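You operate a simulated robot arm through the tools that you are given. There is no shell and no other tool.

Carry out the task below with a simulated robot arm. There is one attempt and no reset: what you move stays moved.

Task
Put things in order on the top of the low stand. At the end: the purple tamper stands where the white cotton pad stood; the yellow sprinkle shaker (marked "LEMON") stands where the white tea pot stood; the white tea pot stands where the purple tamper stood; the white cotton pad stands on top of the dotted transfer sheet; whatever was shut is shut again. Leave all else as you found it, and nothing knocked over.

Only the result counts: the job must be done as asked and must still hold three seconds after the hand-in. Knocking over, shifting, dropping, spilling or breaking anything else fails it. Flat cloth is picked up by pressing the open fingertips on it (5 to 10 N) and closing them slowly along it; thin cloth reads only 2 to 8 mm in the jaws.

Robot
A 7-joint arm with a two-finger parallel gripper, fixed in place. Base frame: the origin is at the foot of the arm, x ahead of it, y to its left, z up; the work surface is at about z = 75. Lengths are in cm, angles in degrees, forces in N, time in s.
With the tool pointing down near the work surface it reaches from about 10 to 66 cm from the base axis. Its first joint turns from -66.0 to 66.0 degrees. Payload 1.57 kg.
The TCP is the grasp point between the finger pads, 3 cm short of the fingertips. In the tool frame z runs along the fingers and y along their closing line. The gripper opens to 8 cm. The fingers are 1.7 cm wide and 1.2 cm thick; the gripper's body (4 by 8.2 cm) begins 8 cm behind the TCP.
Orientation is that of the tool frame in the base frame, as a unit quaternion [x, y, z, w]. With the fingers straight down and closing along the base's y, the tool's x points along the base's -x, its y along +y and its z along -z.

Tools
- The arm moves only by the tool play_rows. Its argument "rows" is a list of rows, each an object (a shift or turn left out is 0, a gripper value left out holds the last) with "translation": the shift along the tool's x, y, z in units of 30 mm (1.0 is 30 mm), a list of three; "turn": the turn, a rotation vector about the tool's x, y, z in units of 5 degrees (1.0 is 5 degrees), a list of three; "claw": the gripper command, from -1 (fully open) to 1 (shut), values between in proportion. In form: [{"translation": [tx, ty, tz], "turn": [wx, wy, wz], "claw": claw}, ...]. A call has 1 to 20 rows; each row shifts and turns the commanded pose from where the row before left it, along the tool's axes as they then stand. A call with a number of a shift or a turn outside -1 to 1 is refused whole. A row lasts 0.2 s, in which the tool goes at most 5 cm and 8.6 degrees; a call with a longer step from one row to the next is refused whole, and so is a gripper value outside its range. Where a pose cannot be reached the arm comes as near as it can. A force on the tool above 40 N (or 10 N above the force at the start of the call, whichever is more), or a blocked arm, ends the call early, and 0.2 s more pass. Each finger travels about 7.2 cm/s and halts on what it meets, pressing with about 38 N; the grip force reading is that of the motor and also rises with nothing between the fingers. The clock runs only during rows and for 0.2 s after the last one: add rows that do not move to give the fingers time. It gives the time, the measured TCP pose, the force on the tool (base axes), the opening and the grip force at its end, in the units of the frame above (readings bear some noise), with the torque about the TCP (base axes, N m) and any sound that the robot's microphone picked up, and new pictures: "show" is both (left out), scene, wrist or none.
- Cameras (640 x 400 px; columns grow to the right, rows downward): "scene" is fixed at [6.26, 46.02, 139.82]; the picture's right is [-0.55, -0.83, 0.00], its down [-0.67, 0.44, -0.60] and it looks along [0.50, -0.33, -0.80] (base axes); focal length 322 px, centre (320, 200). "wrist" rides on the gripper at [7.2, -0.7, -12.2] in the tool frame; the picture's right is [0.09, 1.00, 0.00], its down [-0.84, 0.08, -0.54] and it looks along [-0.54, 0.05, 0.84] (tool axes); focal length 238 px, centre (320, 200). There is no depth. A picture from a camera that has moved, and an enlarged one, comes with that camera's place and axes in the base frame and with its lens.
- zoom(camera, box): a new picture of the part [left, top, right, bottom] of that camera's present view, enlarged. No time passes.
- sign_off(): hands the job in; it is judged then, once.

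Nothing tells you positions but the pictures and the camera data. Unless the task says otherwise, let go and move clear before handing in.

The tools are called as name(argument=value, ...) on one line, values as JSON. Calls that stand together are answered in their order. play_rows: Moves the arm, as the interface text tells. Its arguments: {"type":"object","properties":{"rows":{"type":"array","items":{"type":"object","properties":{"translation":{"type":"array","items":{"type":"number"}},"turn":{"type":"array","items":{"type":"number"}},"claw":{"type":"number"}}}},"show":{"type":"string","enum":["both","scene","wrist","none"]}},"required":["rows"]} The other tools are called the same way: zoom (camera, box) takes an enlarged picture of a part of a camera's view; sign_off () hands the job in.

At the start:

```text
time: 0.0
tool_pos: [31.1, 38.12, 99.78]
orientation: [0.0, 1.0, 0.0, 0.001]
contact_force: [0.0, 0.0, -0.5]
torque: [-0.04, 0.01, -0.02]
grip_width: 8.0
grasp_force: 0.1
```

scene: 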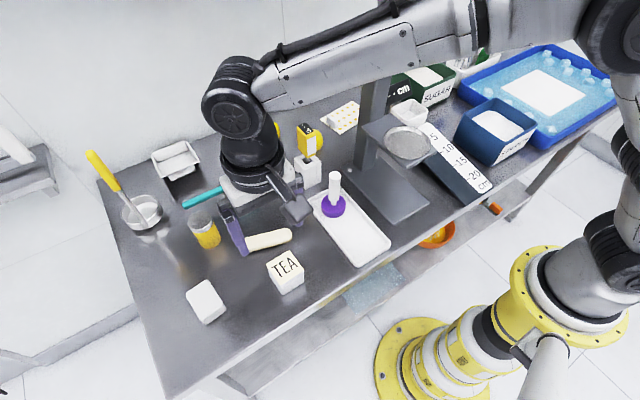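
wrist: 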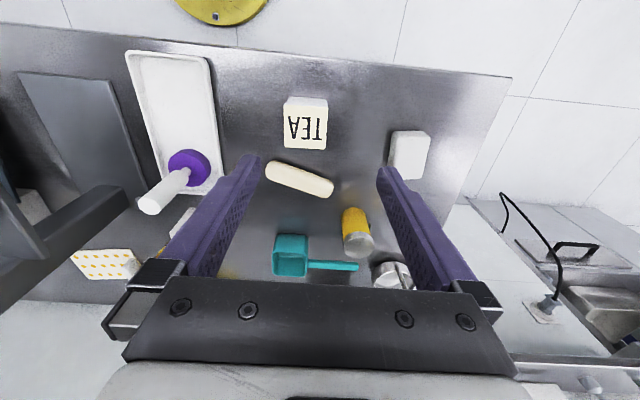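

I see a metal work table with a tray holding a purple tamper, a TEA cube, a white block, a yellow shaker, a pan and other items. First I'll look closer at the pictures before moving.

zoom(camera="scene", box=[80, 90, 240, 190])

zoom(camera="scene", box=[180, 180, 340, 280])

zoom(camera="scene", box=[260, 90, 420, 190])

zoom(camera="scene", box=[380, 30, 640, 220])

zoom(camera="wrist", box=[0, 40, 320, 290])

zoom(camera="wrist", box=[240, 80, 480, 290])

```text
4.00 times, centred on (160, 140) of scene
camera zoom: at [6.26, 46.02, 139.82], right [-0.55, -0.83, 0.0], down [-0.67, 0.44, -0.6], along [0.5, -0.33, -0.8], focal length 1286 px, centre (960, 440)
```

zoom: 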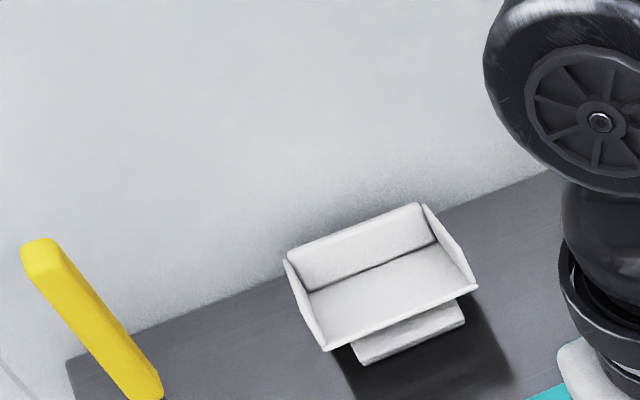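

```text
4.00 times, centred on (260, 230) of scene
camera zoom: at [6.26, 46.02, 139.82], right [-0.55, -0.83, 0.0], down [-0.67, 0.44, -0.6], along [0.5, -0.33, -0.8], focal length 1286 px, centre (560, 80)
```

zoom: 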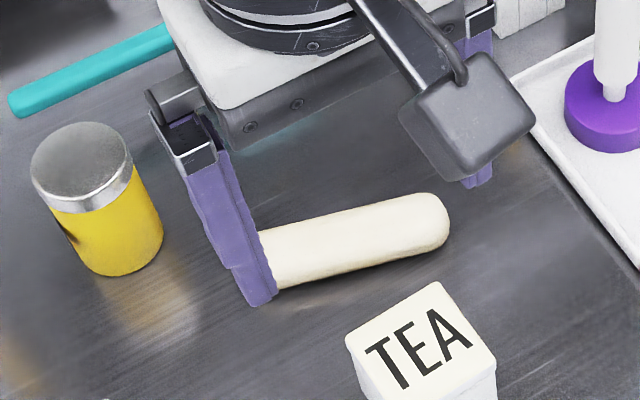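

```text
4.00 times, centred on (340, 140) of scene
camera zoom: at [6.26, 46.02, 139.82], right [-0.55, -0.83, 0.0], down [-0.67, 0.44, -0.6], along [0.5, -0.33, -0.8], focal length 1286 px, centre (240, 440)
```

zoom: 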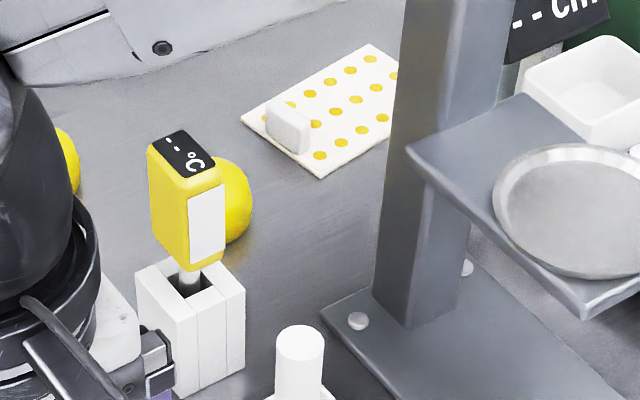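

```text
2.11 times, centred on (510, 125) of scene
camera zoom: at [6.26, 46.02, 139.82], right [-0.55, -0.83, 0.0], down [-0.67, 0.44, -0.6], along [0.5, -0.33, -0.8], focal length 677 px, centre (-80, 358)
```

zoom: 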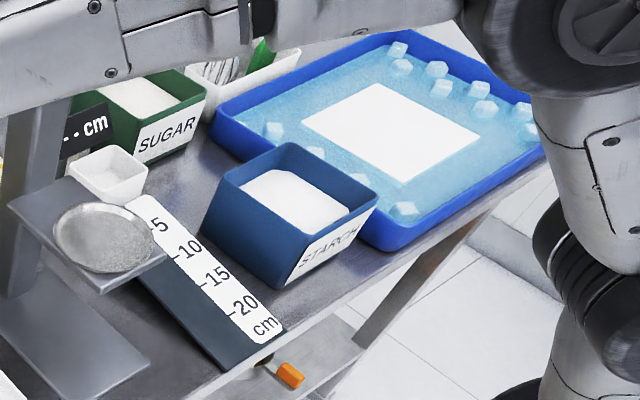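

```text
1.60 times, centred on (160, 165) of wrist
camera zoom: at [23.81, 37.67, 111.92], right [-0.09, 1.0, 0.0], down [0.84, 0.08, 0.54], along [0.54, 0.05, -0.84], focal length 381 px, centre (576, 256)
```

zoom: 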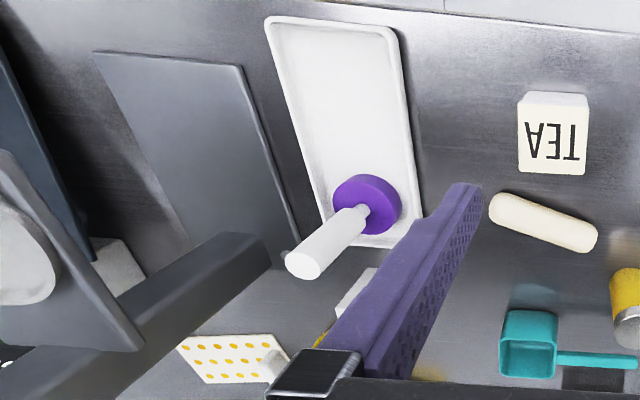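

```text
1.90 times, centred on (360, 185) of wrist
camera zoom: at [23.81, 37.67, 111.92], right [-0.09, 1.0, 0.0], down [0.84, 0.08, 0.54], along [0.54, 0.05, -0.84], focal length 454 px, centre (244, 229)
```

zoom: 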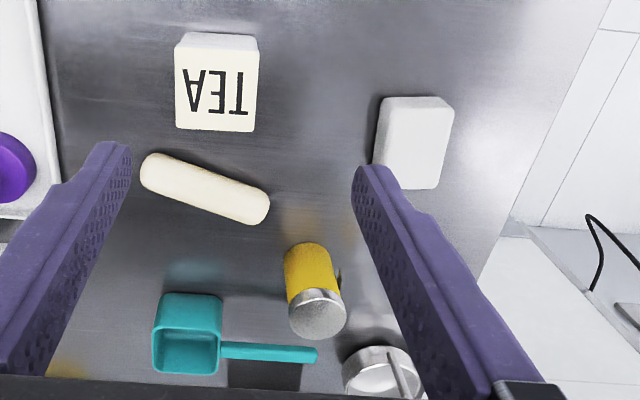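

The white pad-like block sits near (37, 52), the TEA cube near (33, 36), the shaker near (51, 47), the tamper on the tray near (42, 18), and the dotted sheet near (69, -6). I'll raise the arm and swing right to survey the far side before touching anything.

play_rows(rows=[{"translation": [0, 0, -1], "claw": -1}, {"translation": [0, 0, -1]}, {"translation": [0, 0, -1]}, {"translation": [0, 0, -1]}, {"translation": [0, -0.5, -1]}, {"translation": [0, -1, -0.5]}, {"translation": [0, -1, 0]}, {"translation": [0, -1, 0]}, {"translation": [0, -1, 0]}])

```text
time: 2.0
tool_pos: [31.11, 24.66, 116.31]
orientation: [0.0, 1.0, 0.0, 0.0]
contact_force: [0.4, -0.5, -0.2]
torque: [0.0, -0.03, 0.02]
grip_width: 8.01
grasp_force: 0.1
camera wrist: at [23.91, 24.08, 128.4], right [-0.09, 1.0, 0.0], down [0.84, 0.08, 0.54], along [0.54, 0.05, -0.84], focal length 238 px, centre (320, 200)
```

scene: 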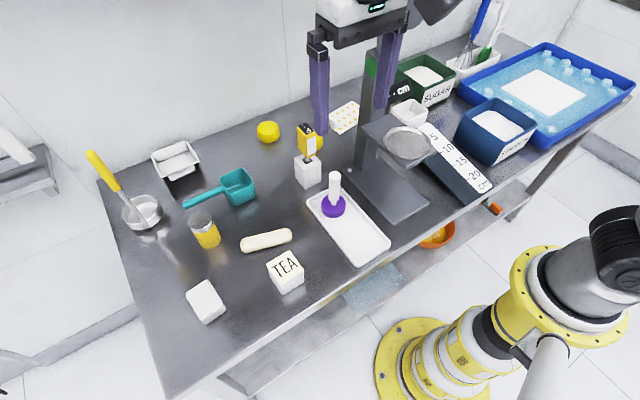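
wrist: 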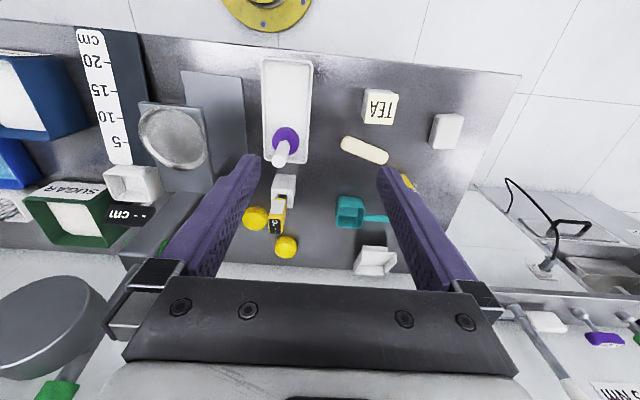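

The tabletop is now clearer; I see a column with a green top and a large dark disc near the far right. I'll zoom to identify the column and other tall things.

zoom(camera="wrist", box=[0, 20, 260, 400])

zoom(camera="scene", box=[300, 0, 520, 140])

zoom(camera="scene", box=[80, 130, 280, 255])

zoom(camera="scene", box=[160, 210, 400, 360])

zoom(camera="wrist", box=[240, 40, 480, 290])

```text
1.05 times, centred on (130, 210) of wrist (not enlarged: the box is as wide or as high as the picture)
camera zoom: at [23.91, 24.08, 128.4], right [-0.09, 1.0, 0.0], down [0.84, 0.08, 0.54], along [0.54, 0.05, -0.84], focal length 251 px, centre (520, 190)
```

zoom: 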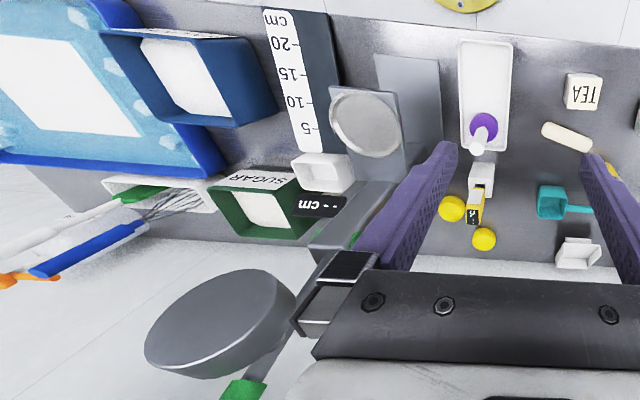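

```text
2.86 times, centred on (410, 70) of scene
camera zoom: at [6.26, 46.02, 139.82], right [-0.55, -0.83, 0.0], down [-0.67, 0.44, -0.6], along [0.5, -0.33, -0.8], focal length 919 px, centre (63, 571)
```

zoom: 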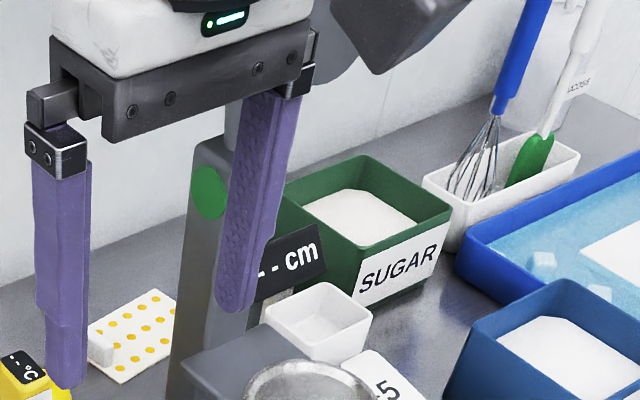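

```text
3.20 times, centred on (180, 192) of scene
camera zoom: at [6.26, 46.02, 139.82], right [-0.55, -0.83, 0.0], down [-0.67, 0.44, -0.6], along [0.5, -0.33, -0.8], focal length 1029 px, centre (768, 224)
```

zoom: 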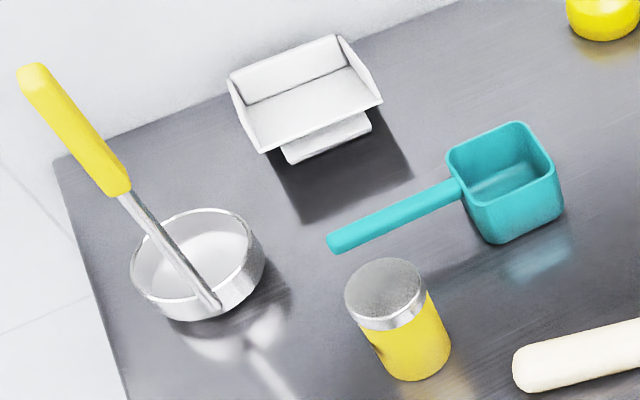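

```text
2.67 times, centred on (280, 285) of scene
camera zoom: at [6.26, 46.02, 139.82], right [-0.55, -0.83, 0.0], down [-0.67, 0.44, -0.6], along [0.5, -0.33, -0.8], focal length 858 px, centre (427, -27)
```

zoom: 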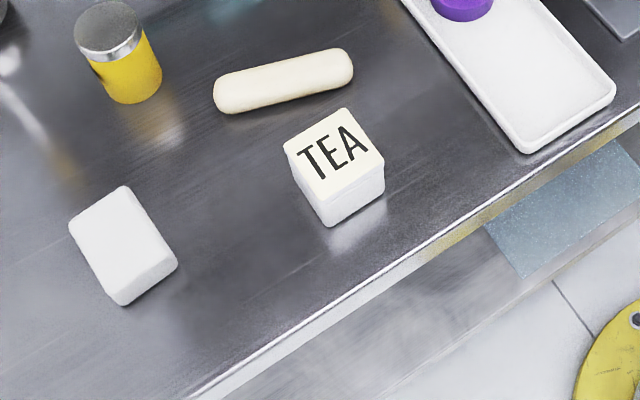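

```text
1.60 times, centred on (360, 165) of wrist
camera zoom: at [23.91, 24.08, 128.4], right [-0.09, 1.0, 0.0], down [0.84, 0.08, 0.54], along [0.54, 0.05, -0.84], focal length 381 px, centre (256, 256)
```

zoom: 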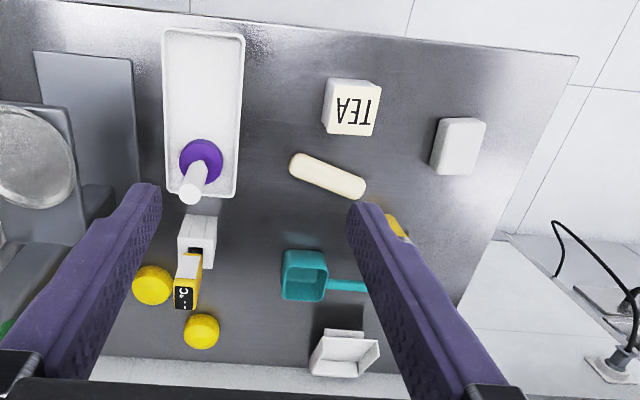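

The tall dark box in the scene is only the hand's camera; the column near (48, 4) tops out around z=108. I'll pass above it to look straight at the dotted sheet and what lies on it.

play_rows(rows=[{"translation": [0, -0.5, -0.4]}, {"translation": [-0.42, -0.93, 0]}, {"translation": [-0.42, -0.93, 0]}, {"translation": [-0.42, -0.93, 0]}, {"translation": [-0.42, -0.93, 0]}, {"translation": [-0.42, -0.93, 0]}, {"translation": [-0.42, -0.93, 0]}, {"translation": [-0.42, -0.93, 0]}, {"translation": [-0.42, -0.93, 0]}, {"translation": [-0.42, -0.93, 0]}, {"translation": [-0.42, -0.93, 0]}, {"translation": [0, 0, 0]}])

```text
time: 4.4
tool_pos: [42.66, -3.84, 117.33]
orientation: [-0.007, 1.0, 0.005, -0.018]
contact_force: [-8.1, -1.1, 1.1]
torque: [-0.01, 0.19, 0.36]
grip_width: 7.88
grasp_force: 0.0
stopped in row 12: the force on the tool passed its limit at 58 N (the readings are from after the stop); the commanded pose is now the measured one
camera wrist: at [35.82, -4.69, 129.66], right [-0.11, 0.99, 0.01], down [0.85, 0.09, 0.51], along [0.51, 0.07, -0.86], focal length 238 px, centre (320, 200)
```

scene: 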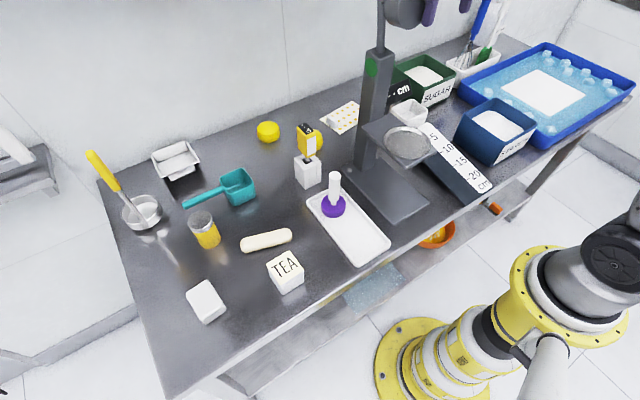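
wrist: 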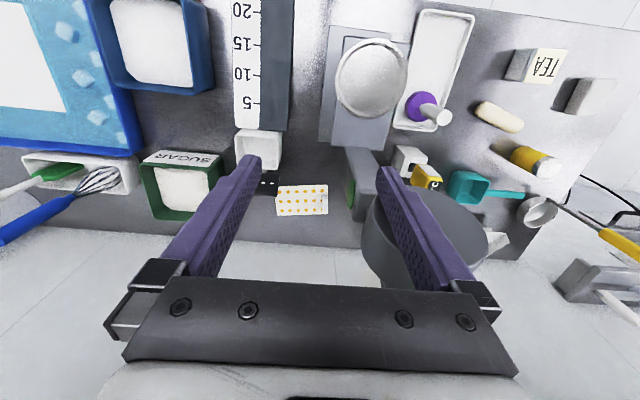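

The hand bumped a dark cylinder that hangs from a rod above the column; I must check whether anything moved and where that cylinder is. Zooming in.

zoom(camera="scene", box=[320, 0, 520, 125])

zoom(camera="wrist", box=[200, 100, 520, 300])

zoom(camera="scene", box=[280, 80, 480, 230])

```text
3.20 times, centred on (420, 62) of scene
camera zoom: at [6.23, 46.01, 139.82], right [-0.55, -0.83, 0.0], down [-0.67, 0.44, -0.6], along [0.5, -0.33, -0.8], focal length 1029 px, centre (0, 640)
```

zoom: 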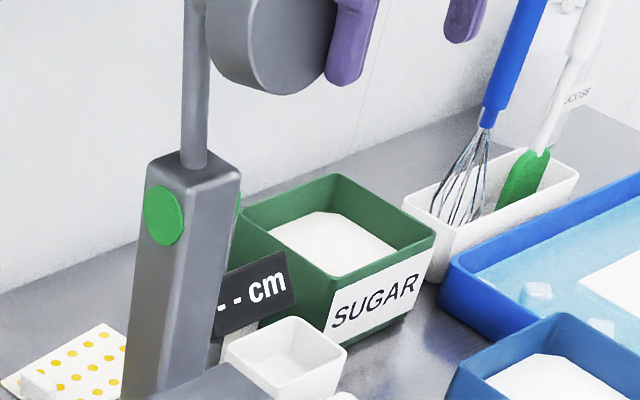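

```text
2.00 times, centred on (360, 200) of wrist
camera zoom: at [35.82, -4.69, 129.66], right [-0.11, 0.99, 0.01], down [0.85, 0.09, 0.51], along [0.51, 0.07, -0.86], focal length 477 px, centre (240, 200)
```

zoom: 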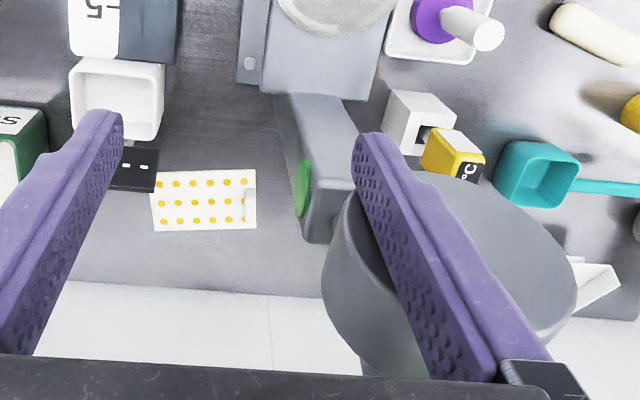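

```text
2.67 times, centred on (380, 155) of scene
camera zoom: at [6.23, 46.01, 139.82], right [-0.55, -0.83, 0.0], down [-0.67, 0.44, -0.6], along [0.5, -0.33, -0.8], focal length 858 px, centre (160, 320)
```

zoom: 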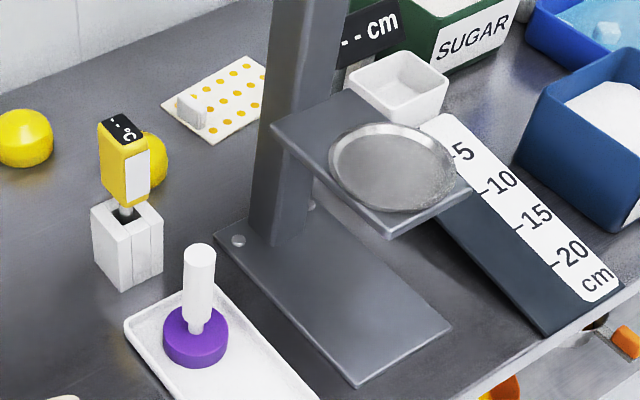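

The stand's column carries a rod with a dark cylinder around (45, 3.5, 118), which the left finger touched; nothing appears displaced. I'll back away from it and correct the small tilt.

play_rows(rows=[{"translation": [0.6, -0.4, 0]}, {"translation": [0.8, -0.6, 0]}, {"translation": [0.5, -0.6, 0], "turn": [0.115, -0.41, 0.16]}, {"translation": [0, 0, 0]}])

```text
time: 5.4
tool_pos: [37.0, -8.89, 117.35]
orientation: [0.001, 1.0, -0.001, 0.003]
contact_force: [0.1, -0.8, 0.0]
torque: [0.03, 0.0, -0.03]
grip_width: 7.99
grasp_force: 0.1
camera wrist: at [29.72, -9.35, 129.35], right [-0.09, 1.0, 0.0], down [0.83, 0.08, 0.55], along [0.54, 0.05, -0.84], focal length 238 px, centre (320, 200)
```

scene: 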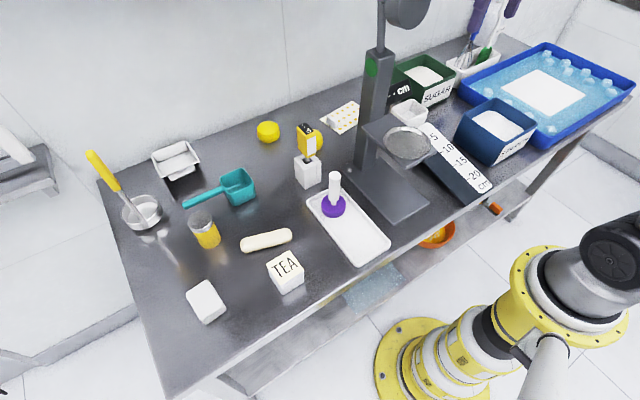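
wrist: 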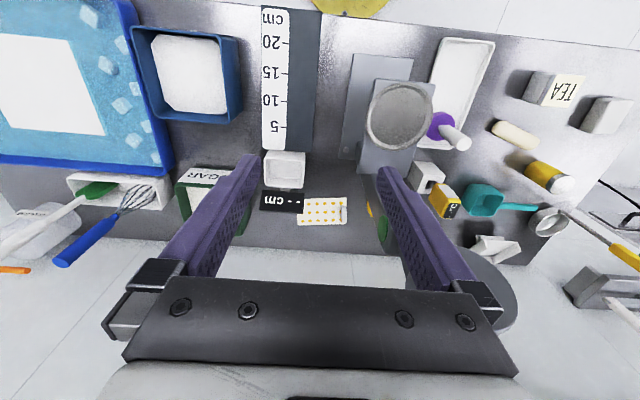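

Backed off cleanly. Now I zoom on the dotted sheet, the stand head, and the tea cube.

zoom(camera="wrist", box=[240, 150, 400, 250])

zoom(camera="scene", box=[300, 80, 400, 142])

zoom(camera="scene", box=[340, 0, 500, 100])

zoom(camera="wrist", box=[420, 40, 640, 260])

zoom(camera="wrist", box=[360, 140, 560, 340])

```text
4.00 times, centred on (320, 200) of wrist
camera zoom: at [29.72, -9.35, 129.35], right [-0.09, 1.0, 0.0], down [0.83, 0.08, 0.55], along [0.54, 0.05, -0.84], focal length 953 px, centre (320, 200)
```

zoom: 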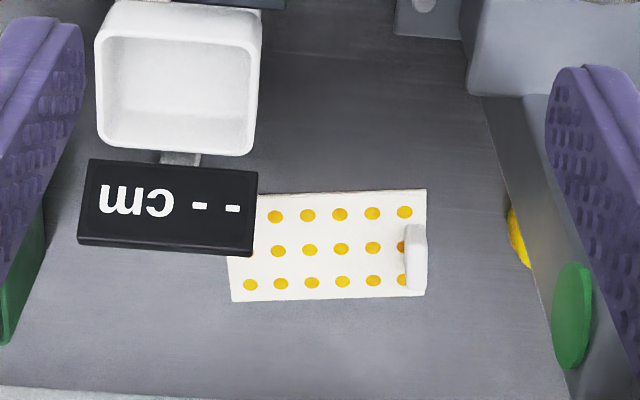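

```text
6.40 times, centred on (350, 111) of scene
camera zoom: at [6.26, 46.02, 139.82], right [-0.55, -0.83, 0.0], down [-0.67, 0.44, -0.6], along [0.5, -0.33, -0.8], focal length 2058 px, centre (128, 770)
```

zoom: 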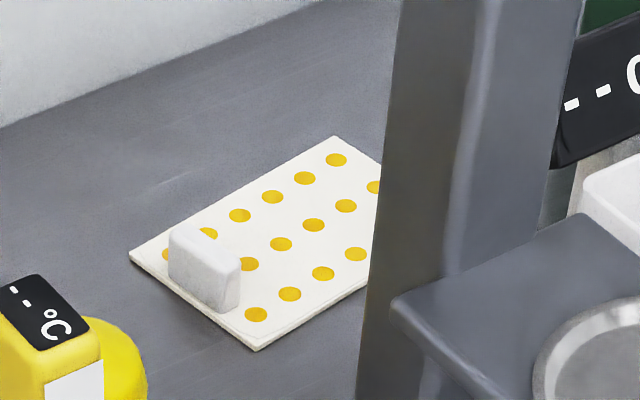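

```text
4.00 times, centred on (420, 50) of scene
camera zoom: at [6.26, 46.02, 139.82], right [-0.55, -0.83, 0.0], down [-0.67, 0.44, -0.6], along [0.5, -0.33, -0.8], focal length 1286 px, centre (-80, 800)
```

zoom: 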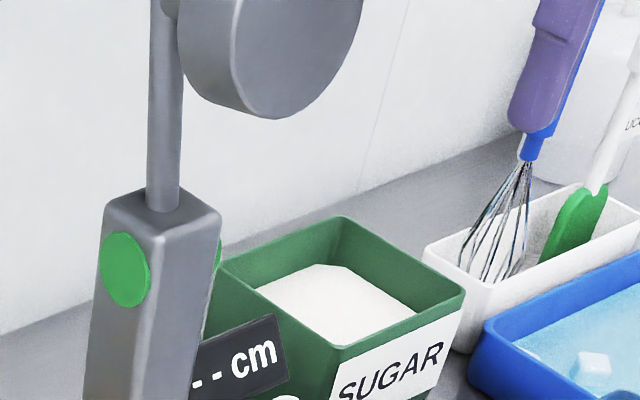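

```text
1.82 times, centred on (530, 150) of wrist
camera zoom: at [29.72, -9.35, 129.35], right [-0.09, 1.0, 0.0], down [0.83, 0.08, 0.55], along [0.54, 0.05, -0.84], focal length 433 px, centre (-62, 291)
```

zoom: 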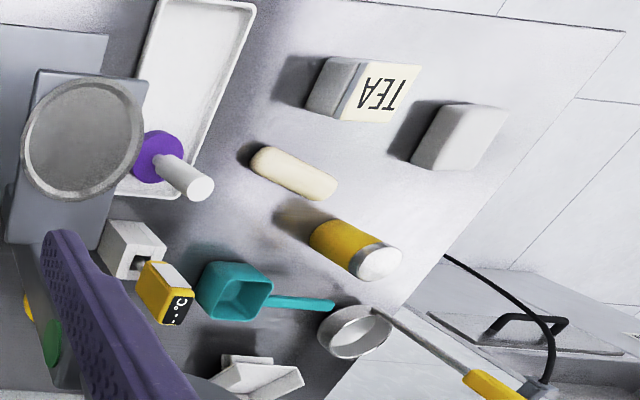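

```text
2.00 times, centred on (460, 240) of wrist
camera zoom: at [29.72, -9.35, 129.35], right [-0.09, 1.0, 0.0], down [0.83, 0.08, 0.55], along [0.54, 0.05, -0.84], focal length 477 px, centre (40, 120)
```

zoom: 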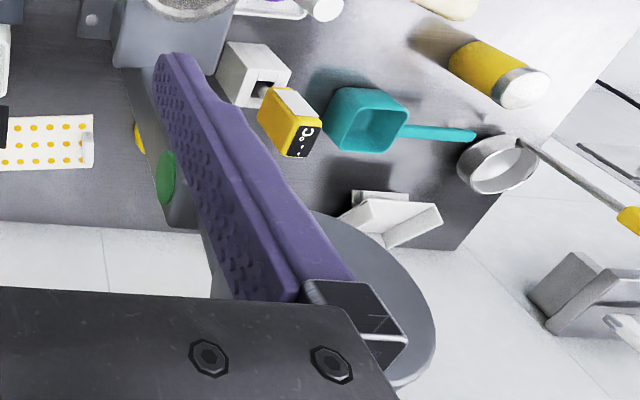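

The sheet (about 9×14 cm, centre ≈ (68.5, -5.4)) has a small white tab at its +y end and lies behind the column; a cm display and cup sit nearby at y < -10. I'll verify the stand didn't shift by repeating the identical zoom from the start.

zoom(camera="scene", box=[260, 90, 420, 190])

zoom(camera="wrist", box=[300, 20, 480, 200])

```text
4.00 times, centred on (340, 140) of scene
camera zoom: at [6.26, 46.02, 139.82], right [-0.55, -0.83, 0.0], down [-0.67, 0.44, -0.6], along [0.5, -0.33, -0.8], focal length 1286 px, centre (240, 440)
```

zoom: 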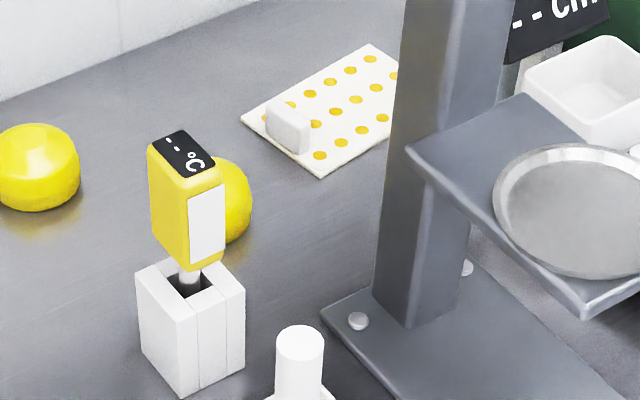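

```text
2.22 times, centred on (390, 110) of wrist
camera zoom: at [29.72, -9.35, 129.35], right [-0.09, 1.0, 0.0], down [0.83, 0.08, 0.55], along [0.54, 0.05, -0.84], focal length 530 px, centre (164, 400)
```

zoom: 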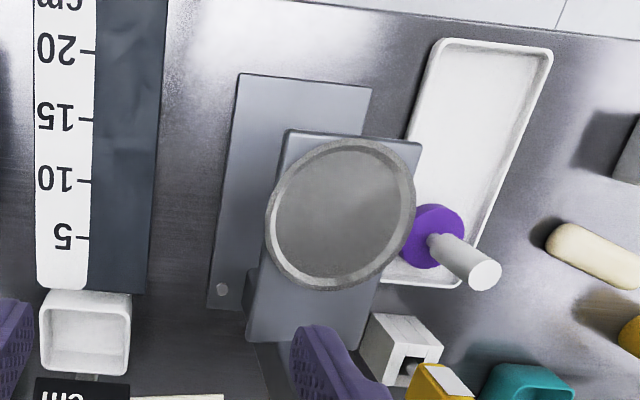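

The stand is bolted down and unmoved. I'll now test, with the empty hand and small steps, whether the arm can reach out past the stand on its right side (y ≈ -12) toward the sheet.

play_rows(rows=[{"translation": [0, -0.8, 0]}, {"translation": [0, -0.5, 0]}, {"translation": [-0.8, 0, 0]}, {"translation": [-0.8, 0, 0]}, {"translation": [-0.8, 0, 0]}, {"translation": [-0.8, 0, 0]}, {"translation": [-0.8, 0, 0]}, {"translation": [0, 0, 0]}])

```text
time: 7.2
tool_pos: [49.4, -12.53, 117.49]
orientation: [-0.001, 1.0, 0.0, 0.002]
contact_force: [0.8, -0.7, 0.0]
torque: [0.0, 0.02, -0.03]
grip_width: 8.0
grasp_force: 0.0
camera wrist: at [41.98, -13.19, 129.54], right [-0.09, 1.0, 0.0], down [0.83, 0.08, 0.55], along [0.54, 0.05, -0.84], focal length 238 px, centre (320, 200)
```

scene: 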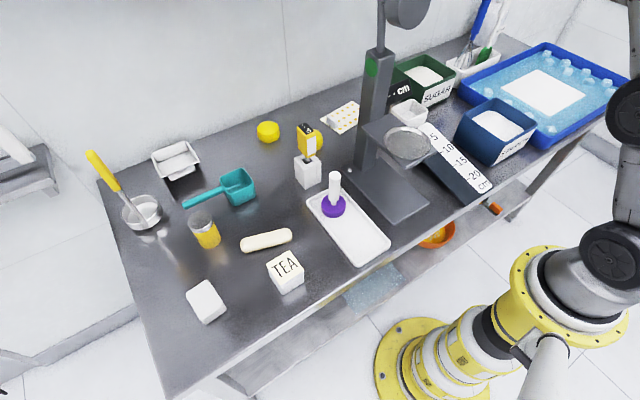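
wrist: 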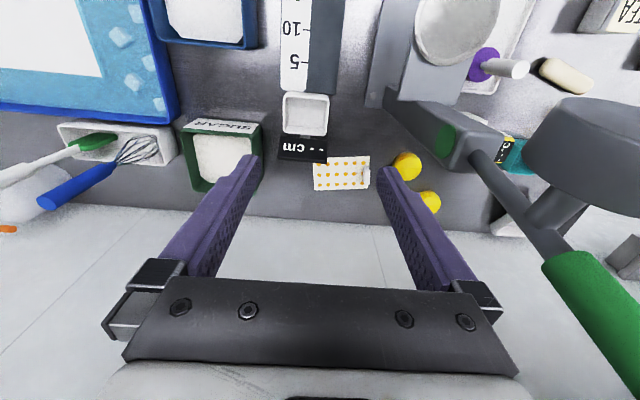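

I now see the stand has a lever rod with a green handle leaning forward and a dark drum near (45, 3, 117), none of which moved. I'll continue forward on the right side at y ≈ -12 and check the arm's shape in the scene view.

play_rows(rows=[{"translation": [-0.8, 0, 0.2]}, {"translation": [-0.8, 0, 0.4]}, {"translation": [-0.8, 0, 0.6]}, {"translation": [-0.6, 0, 0.8]}, {"translation": [0, 0, 0.8]}, {"translation": [0, 0, 0]}])

```text
time: 8.6
tool_pos: [57.61, -12.23, 108.58]
orientation: [0.0, 1.0, 0.0, 0.002]
contact_force: [-0.6, -0.2, 0.0]
torque: [0.02, -0.01, 0.01]
grip_width: 8.0
grasp_force: 0.1
out of reach, approached as far as the arm can: row 3
camera wrist: at [50.23, -12.81, 120.66], right [-0.09, 1.0, 0.0], down [0.83, 0.08, 0.55], along [0.54, 0.05, -0.84], focal length 238 px, centre (320, 200)
```

scene: 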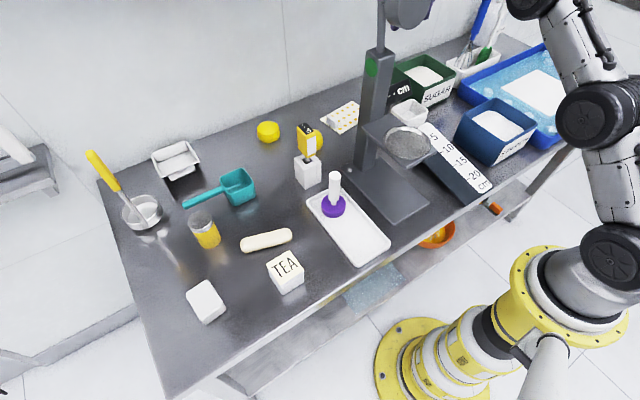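
wrist: 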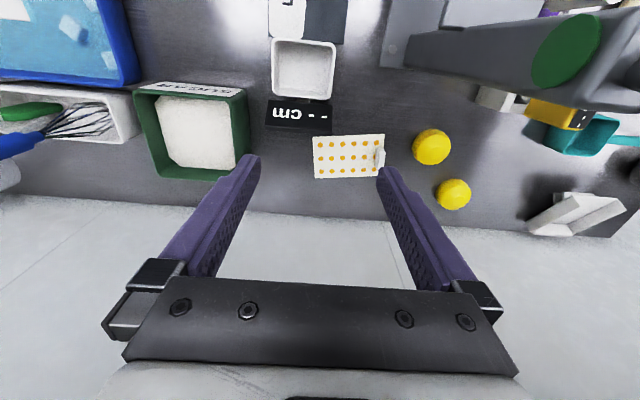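

The forearm passes at about y ≈ -12 to the right of the stand with clearance. I'll go forward and down to about (66, -9, 96) to test reach over the sheet.

play_rows(rows=[{"translation": [-0.56, 0.2, 0.84]}, {"translation": [-0.56, 0.2, 0.84]}, {"translation": [-0.56, 0.2, 0.84]}, {"translation": [-0.56, 0.2, 0.84]}, {"translation": [-0.56, 0.2, 0.84]}, {"translation": [0, 0, 0]}])

```text
time: 10.0
tool_pos: [63.94, -9.15, 95.64]
orientation: [-0.001, 1.0, 0.0, 0.003]
contact_force: [0.6, -0.8, 0.0]
torque: [-0.04, 0.01, -0.01]
grip_width: 8.03
grasp_force: 0.0
out of reach, approached as far as the arm can: row 3, 4, 5
camera wrist: at [56.59, -9.71, 107.64], right [-0.09, 1.0, 0.0], down [0.83, 0.08, 0.55], along [0.54, 0.05, -0.84], focal length 238 px, centre (320, 200)
```

scene: 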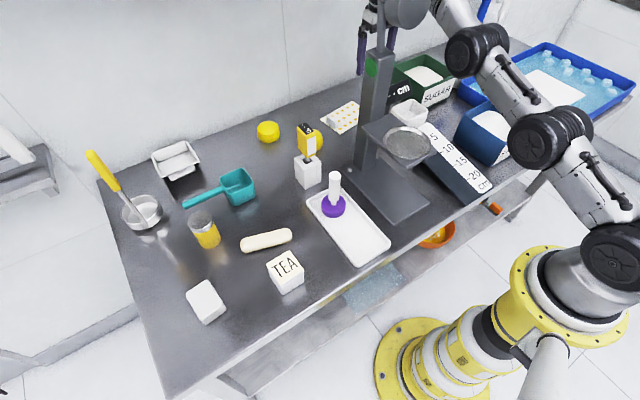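
wrist: 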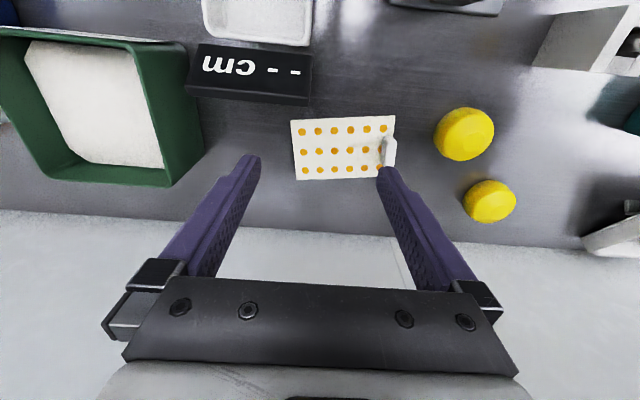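

Straight-down reach ends near r ≈ 65–66, while the free part of the sheet is centred near (68.5, -6.4), so I'll carry the pad with the fingers tilted about 8° outward. First a closer look at the sheet, tab and display from here.

zoom(camera="wrist", box=[260, 90, 420, 190])

zoom(camera="wrist", box=[160, 0, 340, 120])

zoom(camera="scene", box=[340, 0, 640, 190])

```text
4.00 times, centred on (340, 140) of wrist
camera zoom: at [56.59, -9.71, 107.64], right [-0.09, 1.0, 0.0], down [0.83, 0.08, 0.55], along [0.54, 0.05, -0.84], focal length 953 px, centre (240, 440)
```

zoom: 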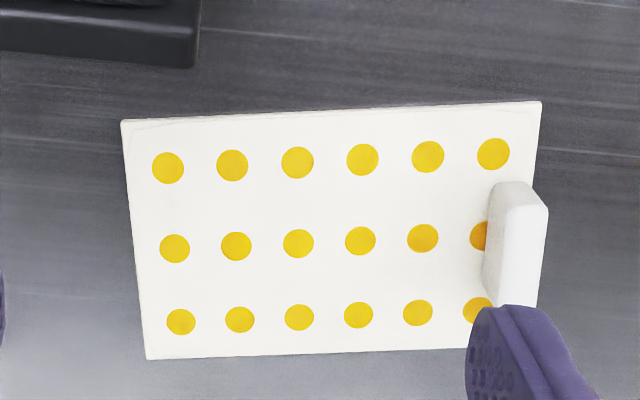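

```text
3.33 times, centred on (250, 60) of wrist
camera zoom: at [56.59, -9.71, 107.64], right [-0.09, 1.0, 0.0], down [0.83, 0.08, 0.55], along [0.54, 0.05, -0.84], focal length 794 px, centre (553, 667)
```

zoom: 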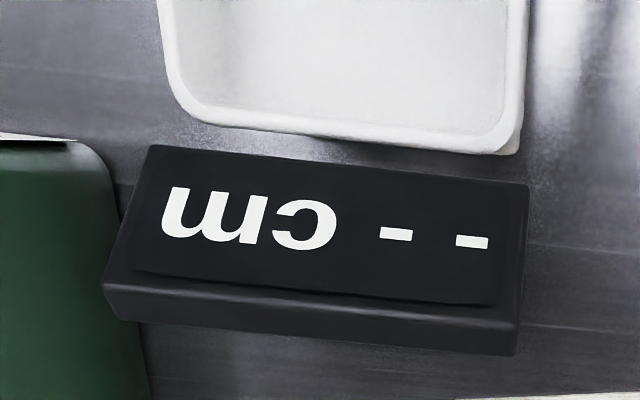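

```text
2.11 times, centred on (490, 95) of scene
camera zoom: at [6.26, 46.02, 139.82], right [-0.55, -0.83, 0.0], down [-0.67, 0.44, -0.6], along [0.5, -0.33, -0.8], focal length 677 px, centre (-38, 421)
```

zoom: 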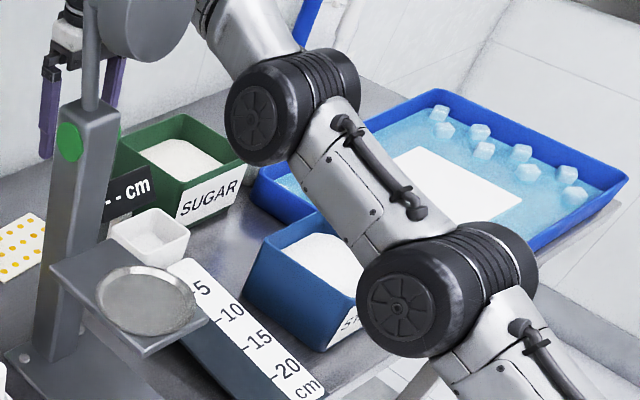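

The arm passes to the right of the drum, and the sheet layout is clear (tab inner face near y ≈ -0.5). I'll tilt the tool 8° outward here and see what reach that yields.

play_rows(rows=[{"turn": [0, -0.8, 0]}, {"turn": [0, -0.8, 0]}, {"translation": [0, 0, 0]}])

```text
time: 10.8
tool_pos: [63.82, -9.15, 95.57]
orientation: [0.0, 0.997, 0.0, 0.072]
contact_force: [-0.1, 0.2, -0.8]
torque: [0.02, 0.0, 0.04]
grip_width: 7.99
grasp_force: 0.1
camera wrist: at [54.91, -9.77, 106.46], right [-0.09, 1.0, -0.01], down [0.75, 0.08, 0.66], along [0.66, 0.05, -0.75], focal length 238 px, centre (320, 200)
```

scene: 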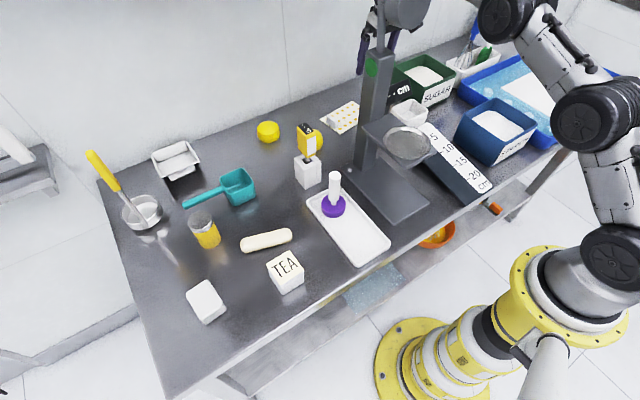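
wrist: 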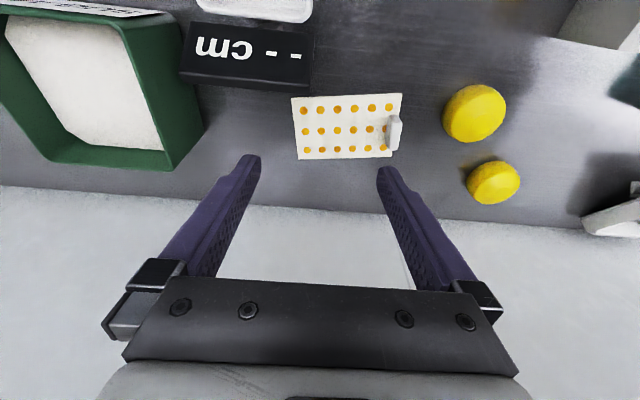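

With the tilt the elbow lifts and there is spare reach. I'll descend toward (67, -6.5, 85) as a dry run.

play_rows(rows=[{"translation": [-0.1425, 0.22, 0.9]}, {"translation": [-0.1425, 0.22, 0.9]}, {"translation": [-0.1425, 0.22, 0.9]}, {"translation": [-0.1425, 0.22, 0.9]}, {"translation": [0, 0, 0]}])

```text
time: 12.0
tool_pos: [67.24, -6.49, 85.06]
orientation: [0.0, 0.997, 0.001, 0.072]
contact_force: [0.0, 0.8, 0.7]
torque: [-0.02, 0.01, 0.01]
grip_width: 7.99
grasp_force: 0.1
camera wrist: at [58.28, -7.13, 96.12], right [-0.09, 1.0, -0.01], down [0.75, 0.08, 0.66], along [0.66, 0.05, -0.75], focal length 238 px, centre (320, 200)
```

scene: 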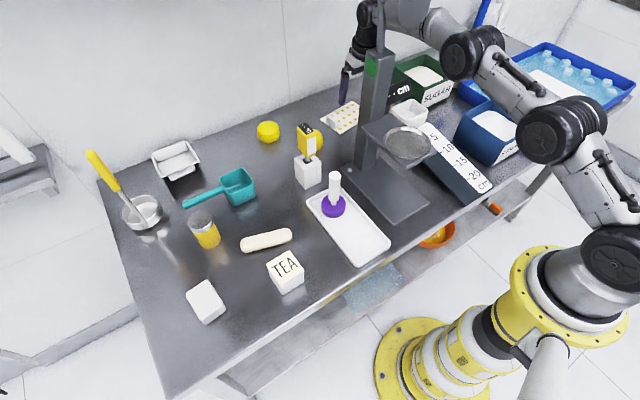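
wrist: 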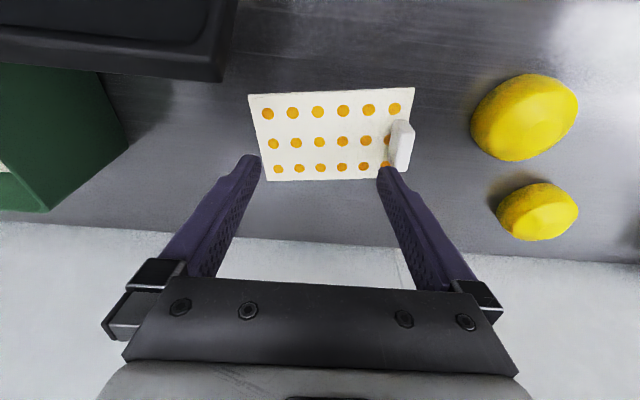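

Reached (67.2, -6.5, 85). I check clearance of the forearm against the stand.

zoom(camera="scene", box=[320, 0, 560, 150])

zoom(camera="wrist", box=[180, 40, 460, 215])

```text
2.67 times, centred on (440, 75) of scene
camera zoom: at [6.26, 46.02, 139.82], right [-0.55, -0.83, 0.0], down [-0.67, 0.44, -0.6], along [0.5, -0.33, -0.8], focal length 858 px, centre (0, 533)
```

zoom: 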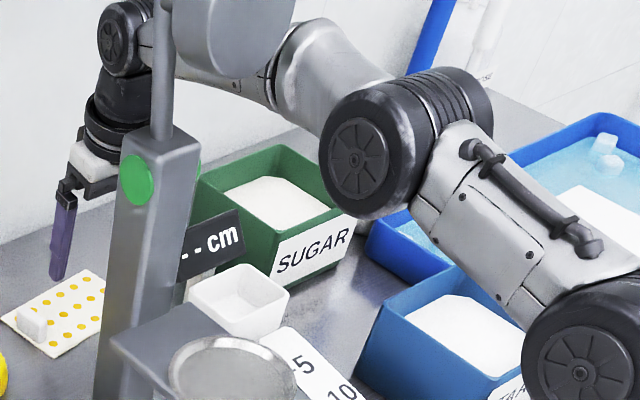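

```text
2.29 times, centred on (320, 128) of wrist
camera zoom: at [58.28, -7.13, 96.12], right [-0.09, 1.0, -0.01], down [0.75, 0.08, 0.66], along [0.66, 0.05, -0.75], focal length 545 px, centre (320, 366)
```

zoom: 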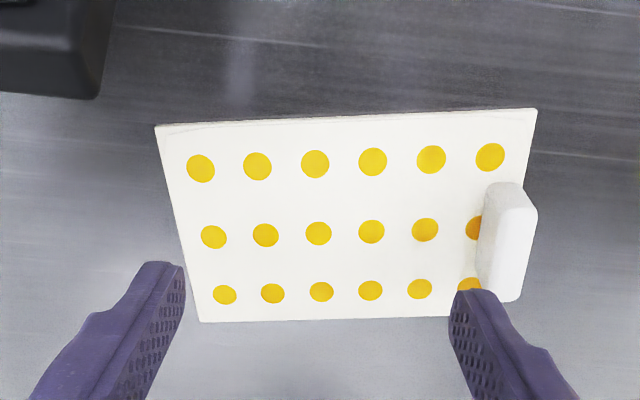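

The arm clears the stand. I test the last bit of reach down to about (68.8, -6.2, 81), still above everything.

play_rows(rows=[{"translation": [-0.165, 0.05, 0.695]}, {"translation": [-0.165, 0.05, 0.695]}, {"translation": [0, 0, 0]}], show="scene")

```text
time: 12.8
tool_pos: [68.95, -6.32, 81.28]
orientation: [0.0, 0.997, 0.0, 0.072]
contact_force: [-0.1, -0.5, 0.7]
torque: [0.02, -0.01, 0.0]
grip_width: 7.98
grasp_force: 0.1
```

scene: 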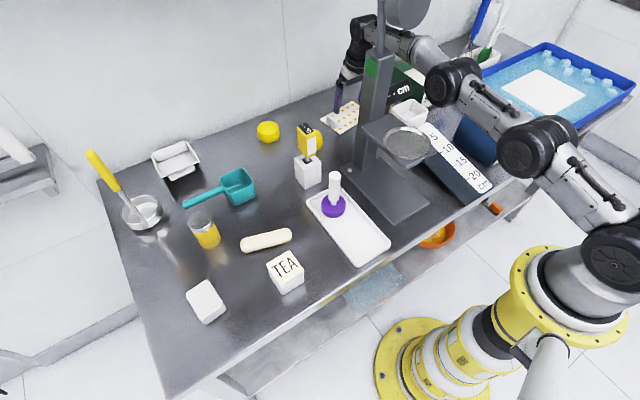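

zoom(camera="scene", box=[320, 0, 560, 150])

```text
2.67 times, centred on (440, 75) of scene
camera zoom: at [6.26, 46.02, 139.82], right [-0.55, -0.83, 0.0], down [-0.67, 0.44, -0.6], along [0.5, -0.33, -0.8], focal length 858 px, centre (0, 533)
```

zoom: 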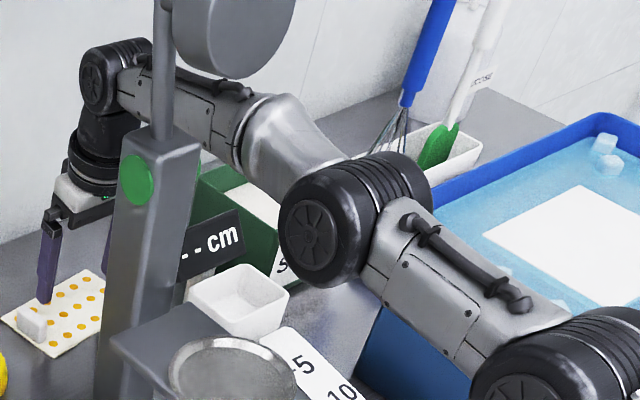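

The full placing pose is reachable with clearance. I'll now retrace the safe path back (keeping the 8° tilt) toward the pad.

play_rows(rows=[{"translation": [0.167, -0.077, -0.775]}, {"translation": [0.167, -0.077, -0.775]}, {"translation": [0.167, -0.077, -0.775]}, {"translation": [0.185, -0.25, -0.783]}, {"translation": [0.185, -0.25, -0.783]}, {"translation": [0.185, -0.25, -0.783]}, {"translation": [0.185, -0.25, -0.783]}, {"translation": [0.35, -0.153, -0.857]}, {"translation": [0.35, -0.153, -0.857]}, {"translation": [0.35, -0.153, -0.857]}, {"translation": [0.35, -0.153, -0.857]}, {"translation": [0.35, -0.153, -0.857]}, {"translation": [0.5625, -0.0175, -0.793]}, {"translation": [0.5625, -0.0175, -0.793]}, {"translation": [0.5625, -0.0175, -0.793]}, {"translation": [0.5625, -0.0175, -0.793]}, {"translation": [0, 0, 0]}], show="scene")

play_rows(rows=[{"translation": [0.896, 0, -0.126]}, {"translation": [0.896, 0, -0.126]}, {"translation": [0.896, 0, -0.126]}, {"translation": [0.896, 0, -0.126]}, {"translation": [0.896, 0, -0.126]}, {"translation": [0.896, 0, -0.126]}, {"translation": [0.896, 0, -0.126]}, {"translation": [0, 0, 0]}], show="scene")

```text
time: 16.4
tool_pos: [47.76, -12.59, 117.34]
orientation: [0.0, 0.997, 0.0, 0.073]
contact_force: [0.2, 0.4, -0.5]
torque: [0.0, -0.01, 0.0]
grip_width: 8.01
grasp_force: 0.2
```

scene: 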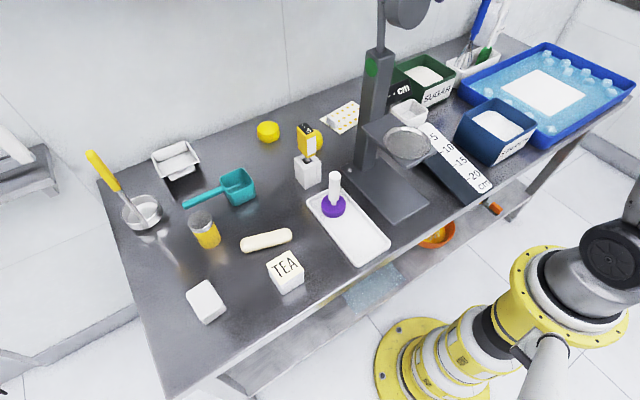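

```text
time: 18.2
tool_pos: [28.41, -12.4, 117.29]
orientation: [0.0, 0.997, 0.0, 0.072]
contact_force: [-0.3, 0.4, 0.5]
torque: [0.0, 0.01, -0.02]
grip_width: 7.98
grasp_force: 0.2
```

scene: 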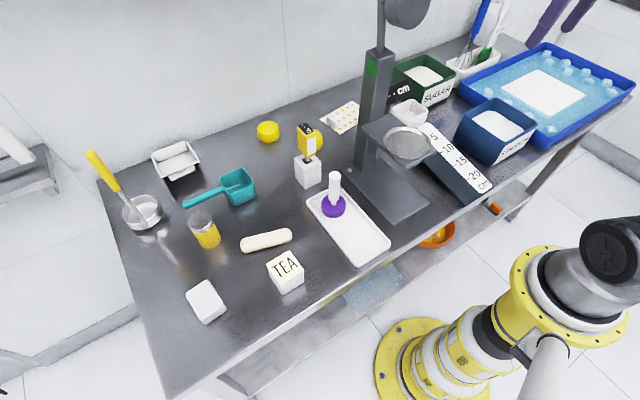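

Path is clear. I swing left at x ≈ 28, in front of the stand, toward the pad.

play_rows(rows=[{"translation": [0, 0.96, 0]}, {"translation": [0, 0.96, 0]}, {"translation": [0, 0.96, 0]}, {"translation": [0, 0.96, 0]}, {"translation": [0, 0.96, 0]}, {"translation": [0, 0.96, 0]}, {"translation": [0, 0.96, 0]}, {"translation": [0, 0.96, 0]}, {"translation": [0, 0.96, 0]}, {"translation": [0, 0.96, 0]}, {"translation": [0, 0.96, 0]}, {"translation": [0, 0.96, 0]}, {"translation": [0, 0.96, 0]}, {"translation": [0, 0, 0]}])

```text
time: 21.2
tool_pos: [28.48, 25.16, 117.24]
orientation: [0.001, 0.997, 0.0, 0.072]
contact_force: [-0.5, 0.5, -0.7]
torque: [0.0, -0.01, 0.01]
grip_width: 8.01
grasp_force: 0.0
camera wrist: at [19.61, 24.54, 128.1], right [-0.09, 1.0, -0.01], down [0.75, 0.08, 0.66], along [0.66, 0.05, -0.75], focal length 238 px, centre (320, 200)
```

scene: 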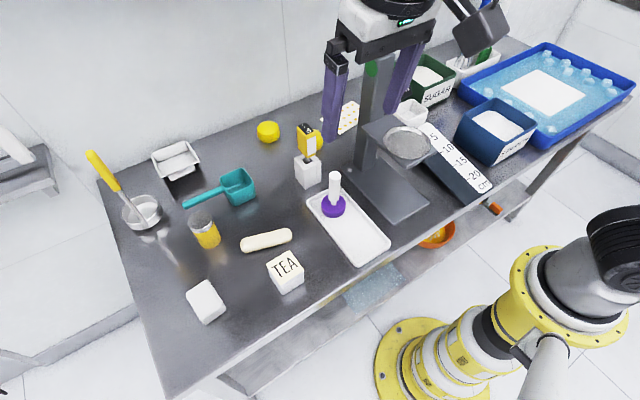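
wrist: 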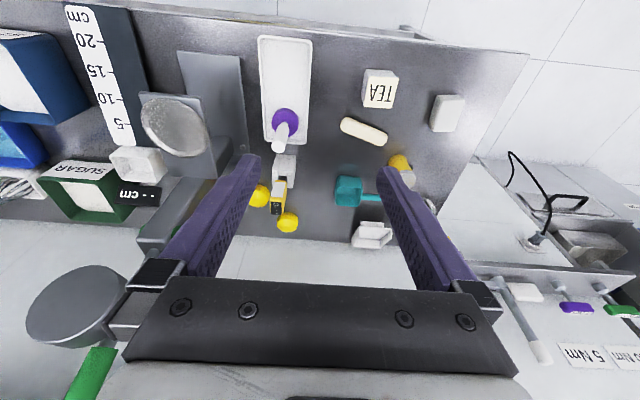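

Now I move above the pad area for a closer view.

play_rows(rows=[{"translation": [-0.0775, 0.852, 0.647]}, {"translation": [-0.0775, 0.852, 0.647]}, {"translation": [-0.0775, 0.852, 0.647]}, {"translation": [-0.0775, 0.852, 0.647]}, {"translation": [-0.0775, 0.852, 0.647]}, {"translation": [-0.0775, 0.852, 0.647]}, {"translation": [-0.0775, 0.852, 0.647]}, {"translation": [-0.0775, 0.852, 0.647]}, {"translation": [-0.0775, 0.852, 0.647]}, {"translation": [0, 0, 0]}])

```text
time: 23.4
tool_pos: [33.19, 48.09, 100.11]
orientation: [0.0, 0.997, 0.0, 0.072]
contact_force: [1.2, -1.1, 0.6]
torque: [0.01, -0.02, -0.01]
grip_width: 7.99
grasp_force: 0.1
camera wrist: at [24.2, 47.48, 111.07], right [-0.09, 1.0, -0.01], down [0.75, 0.08, 0.66], along [0.66, 0.05, -0.75], focal length 238 px, centre (320, 200)
```

scene: 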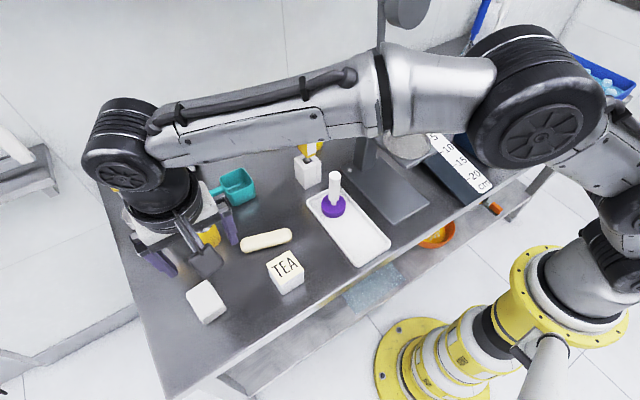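
wrist: 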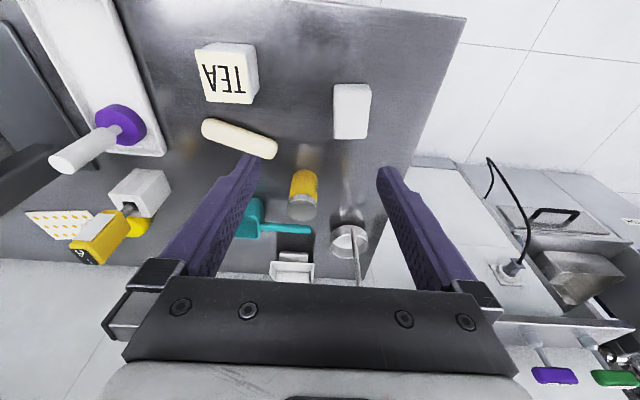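

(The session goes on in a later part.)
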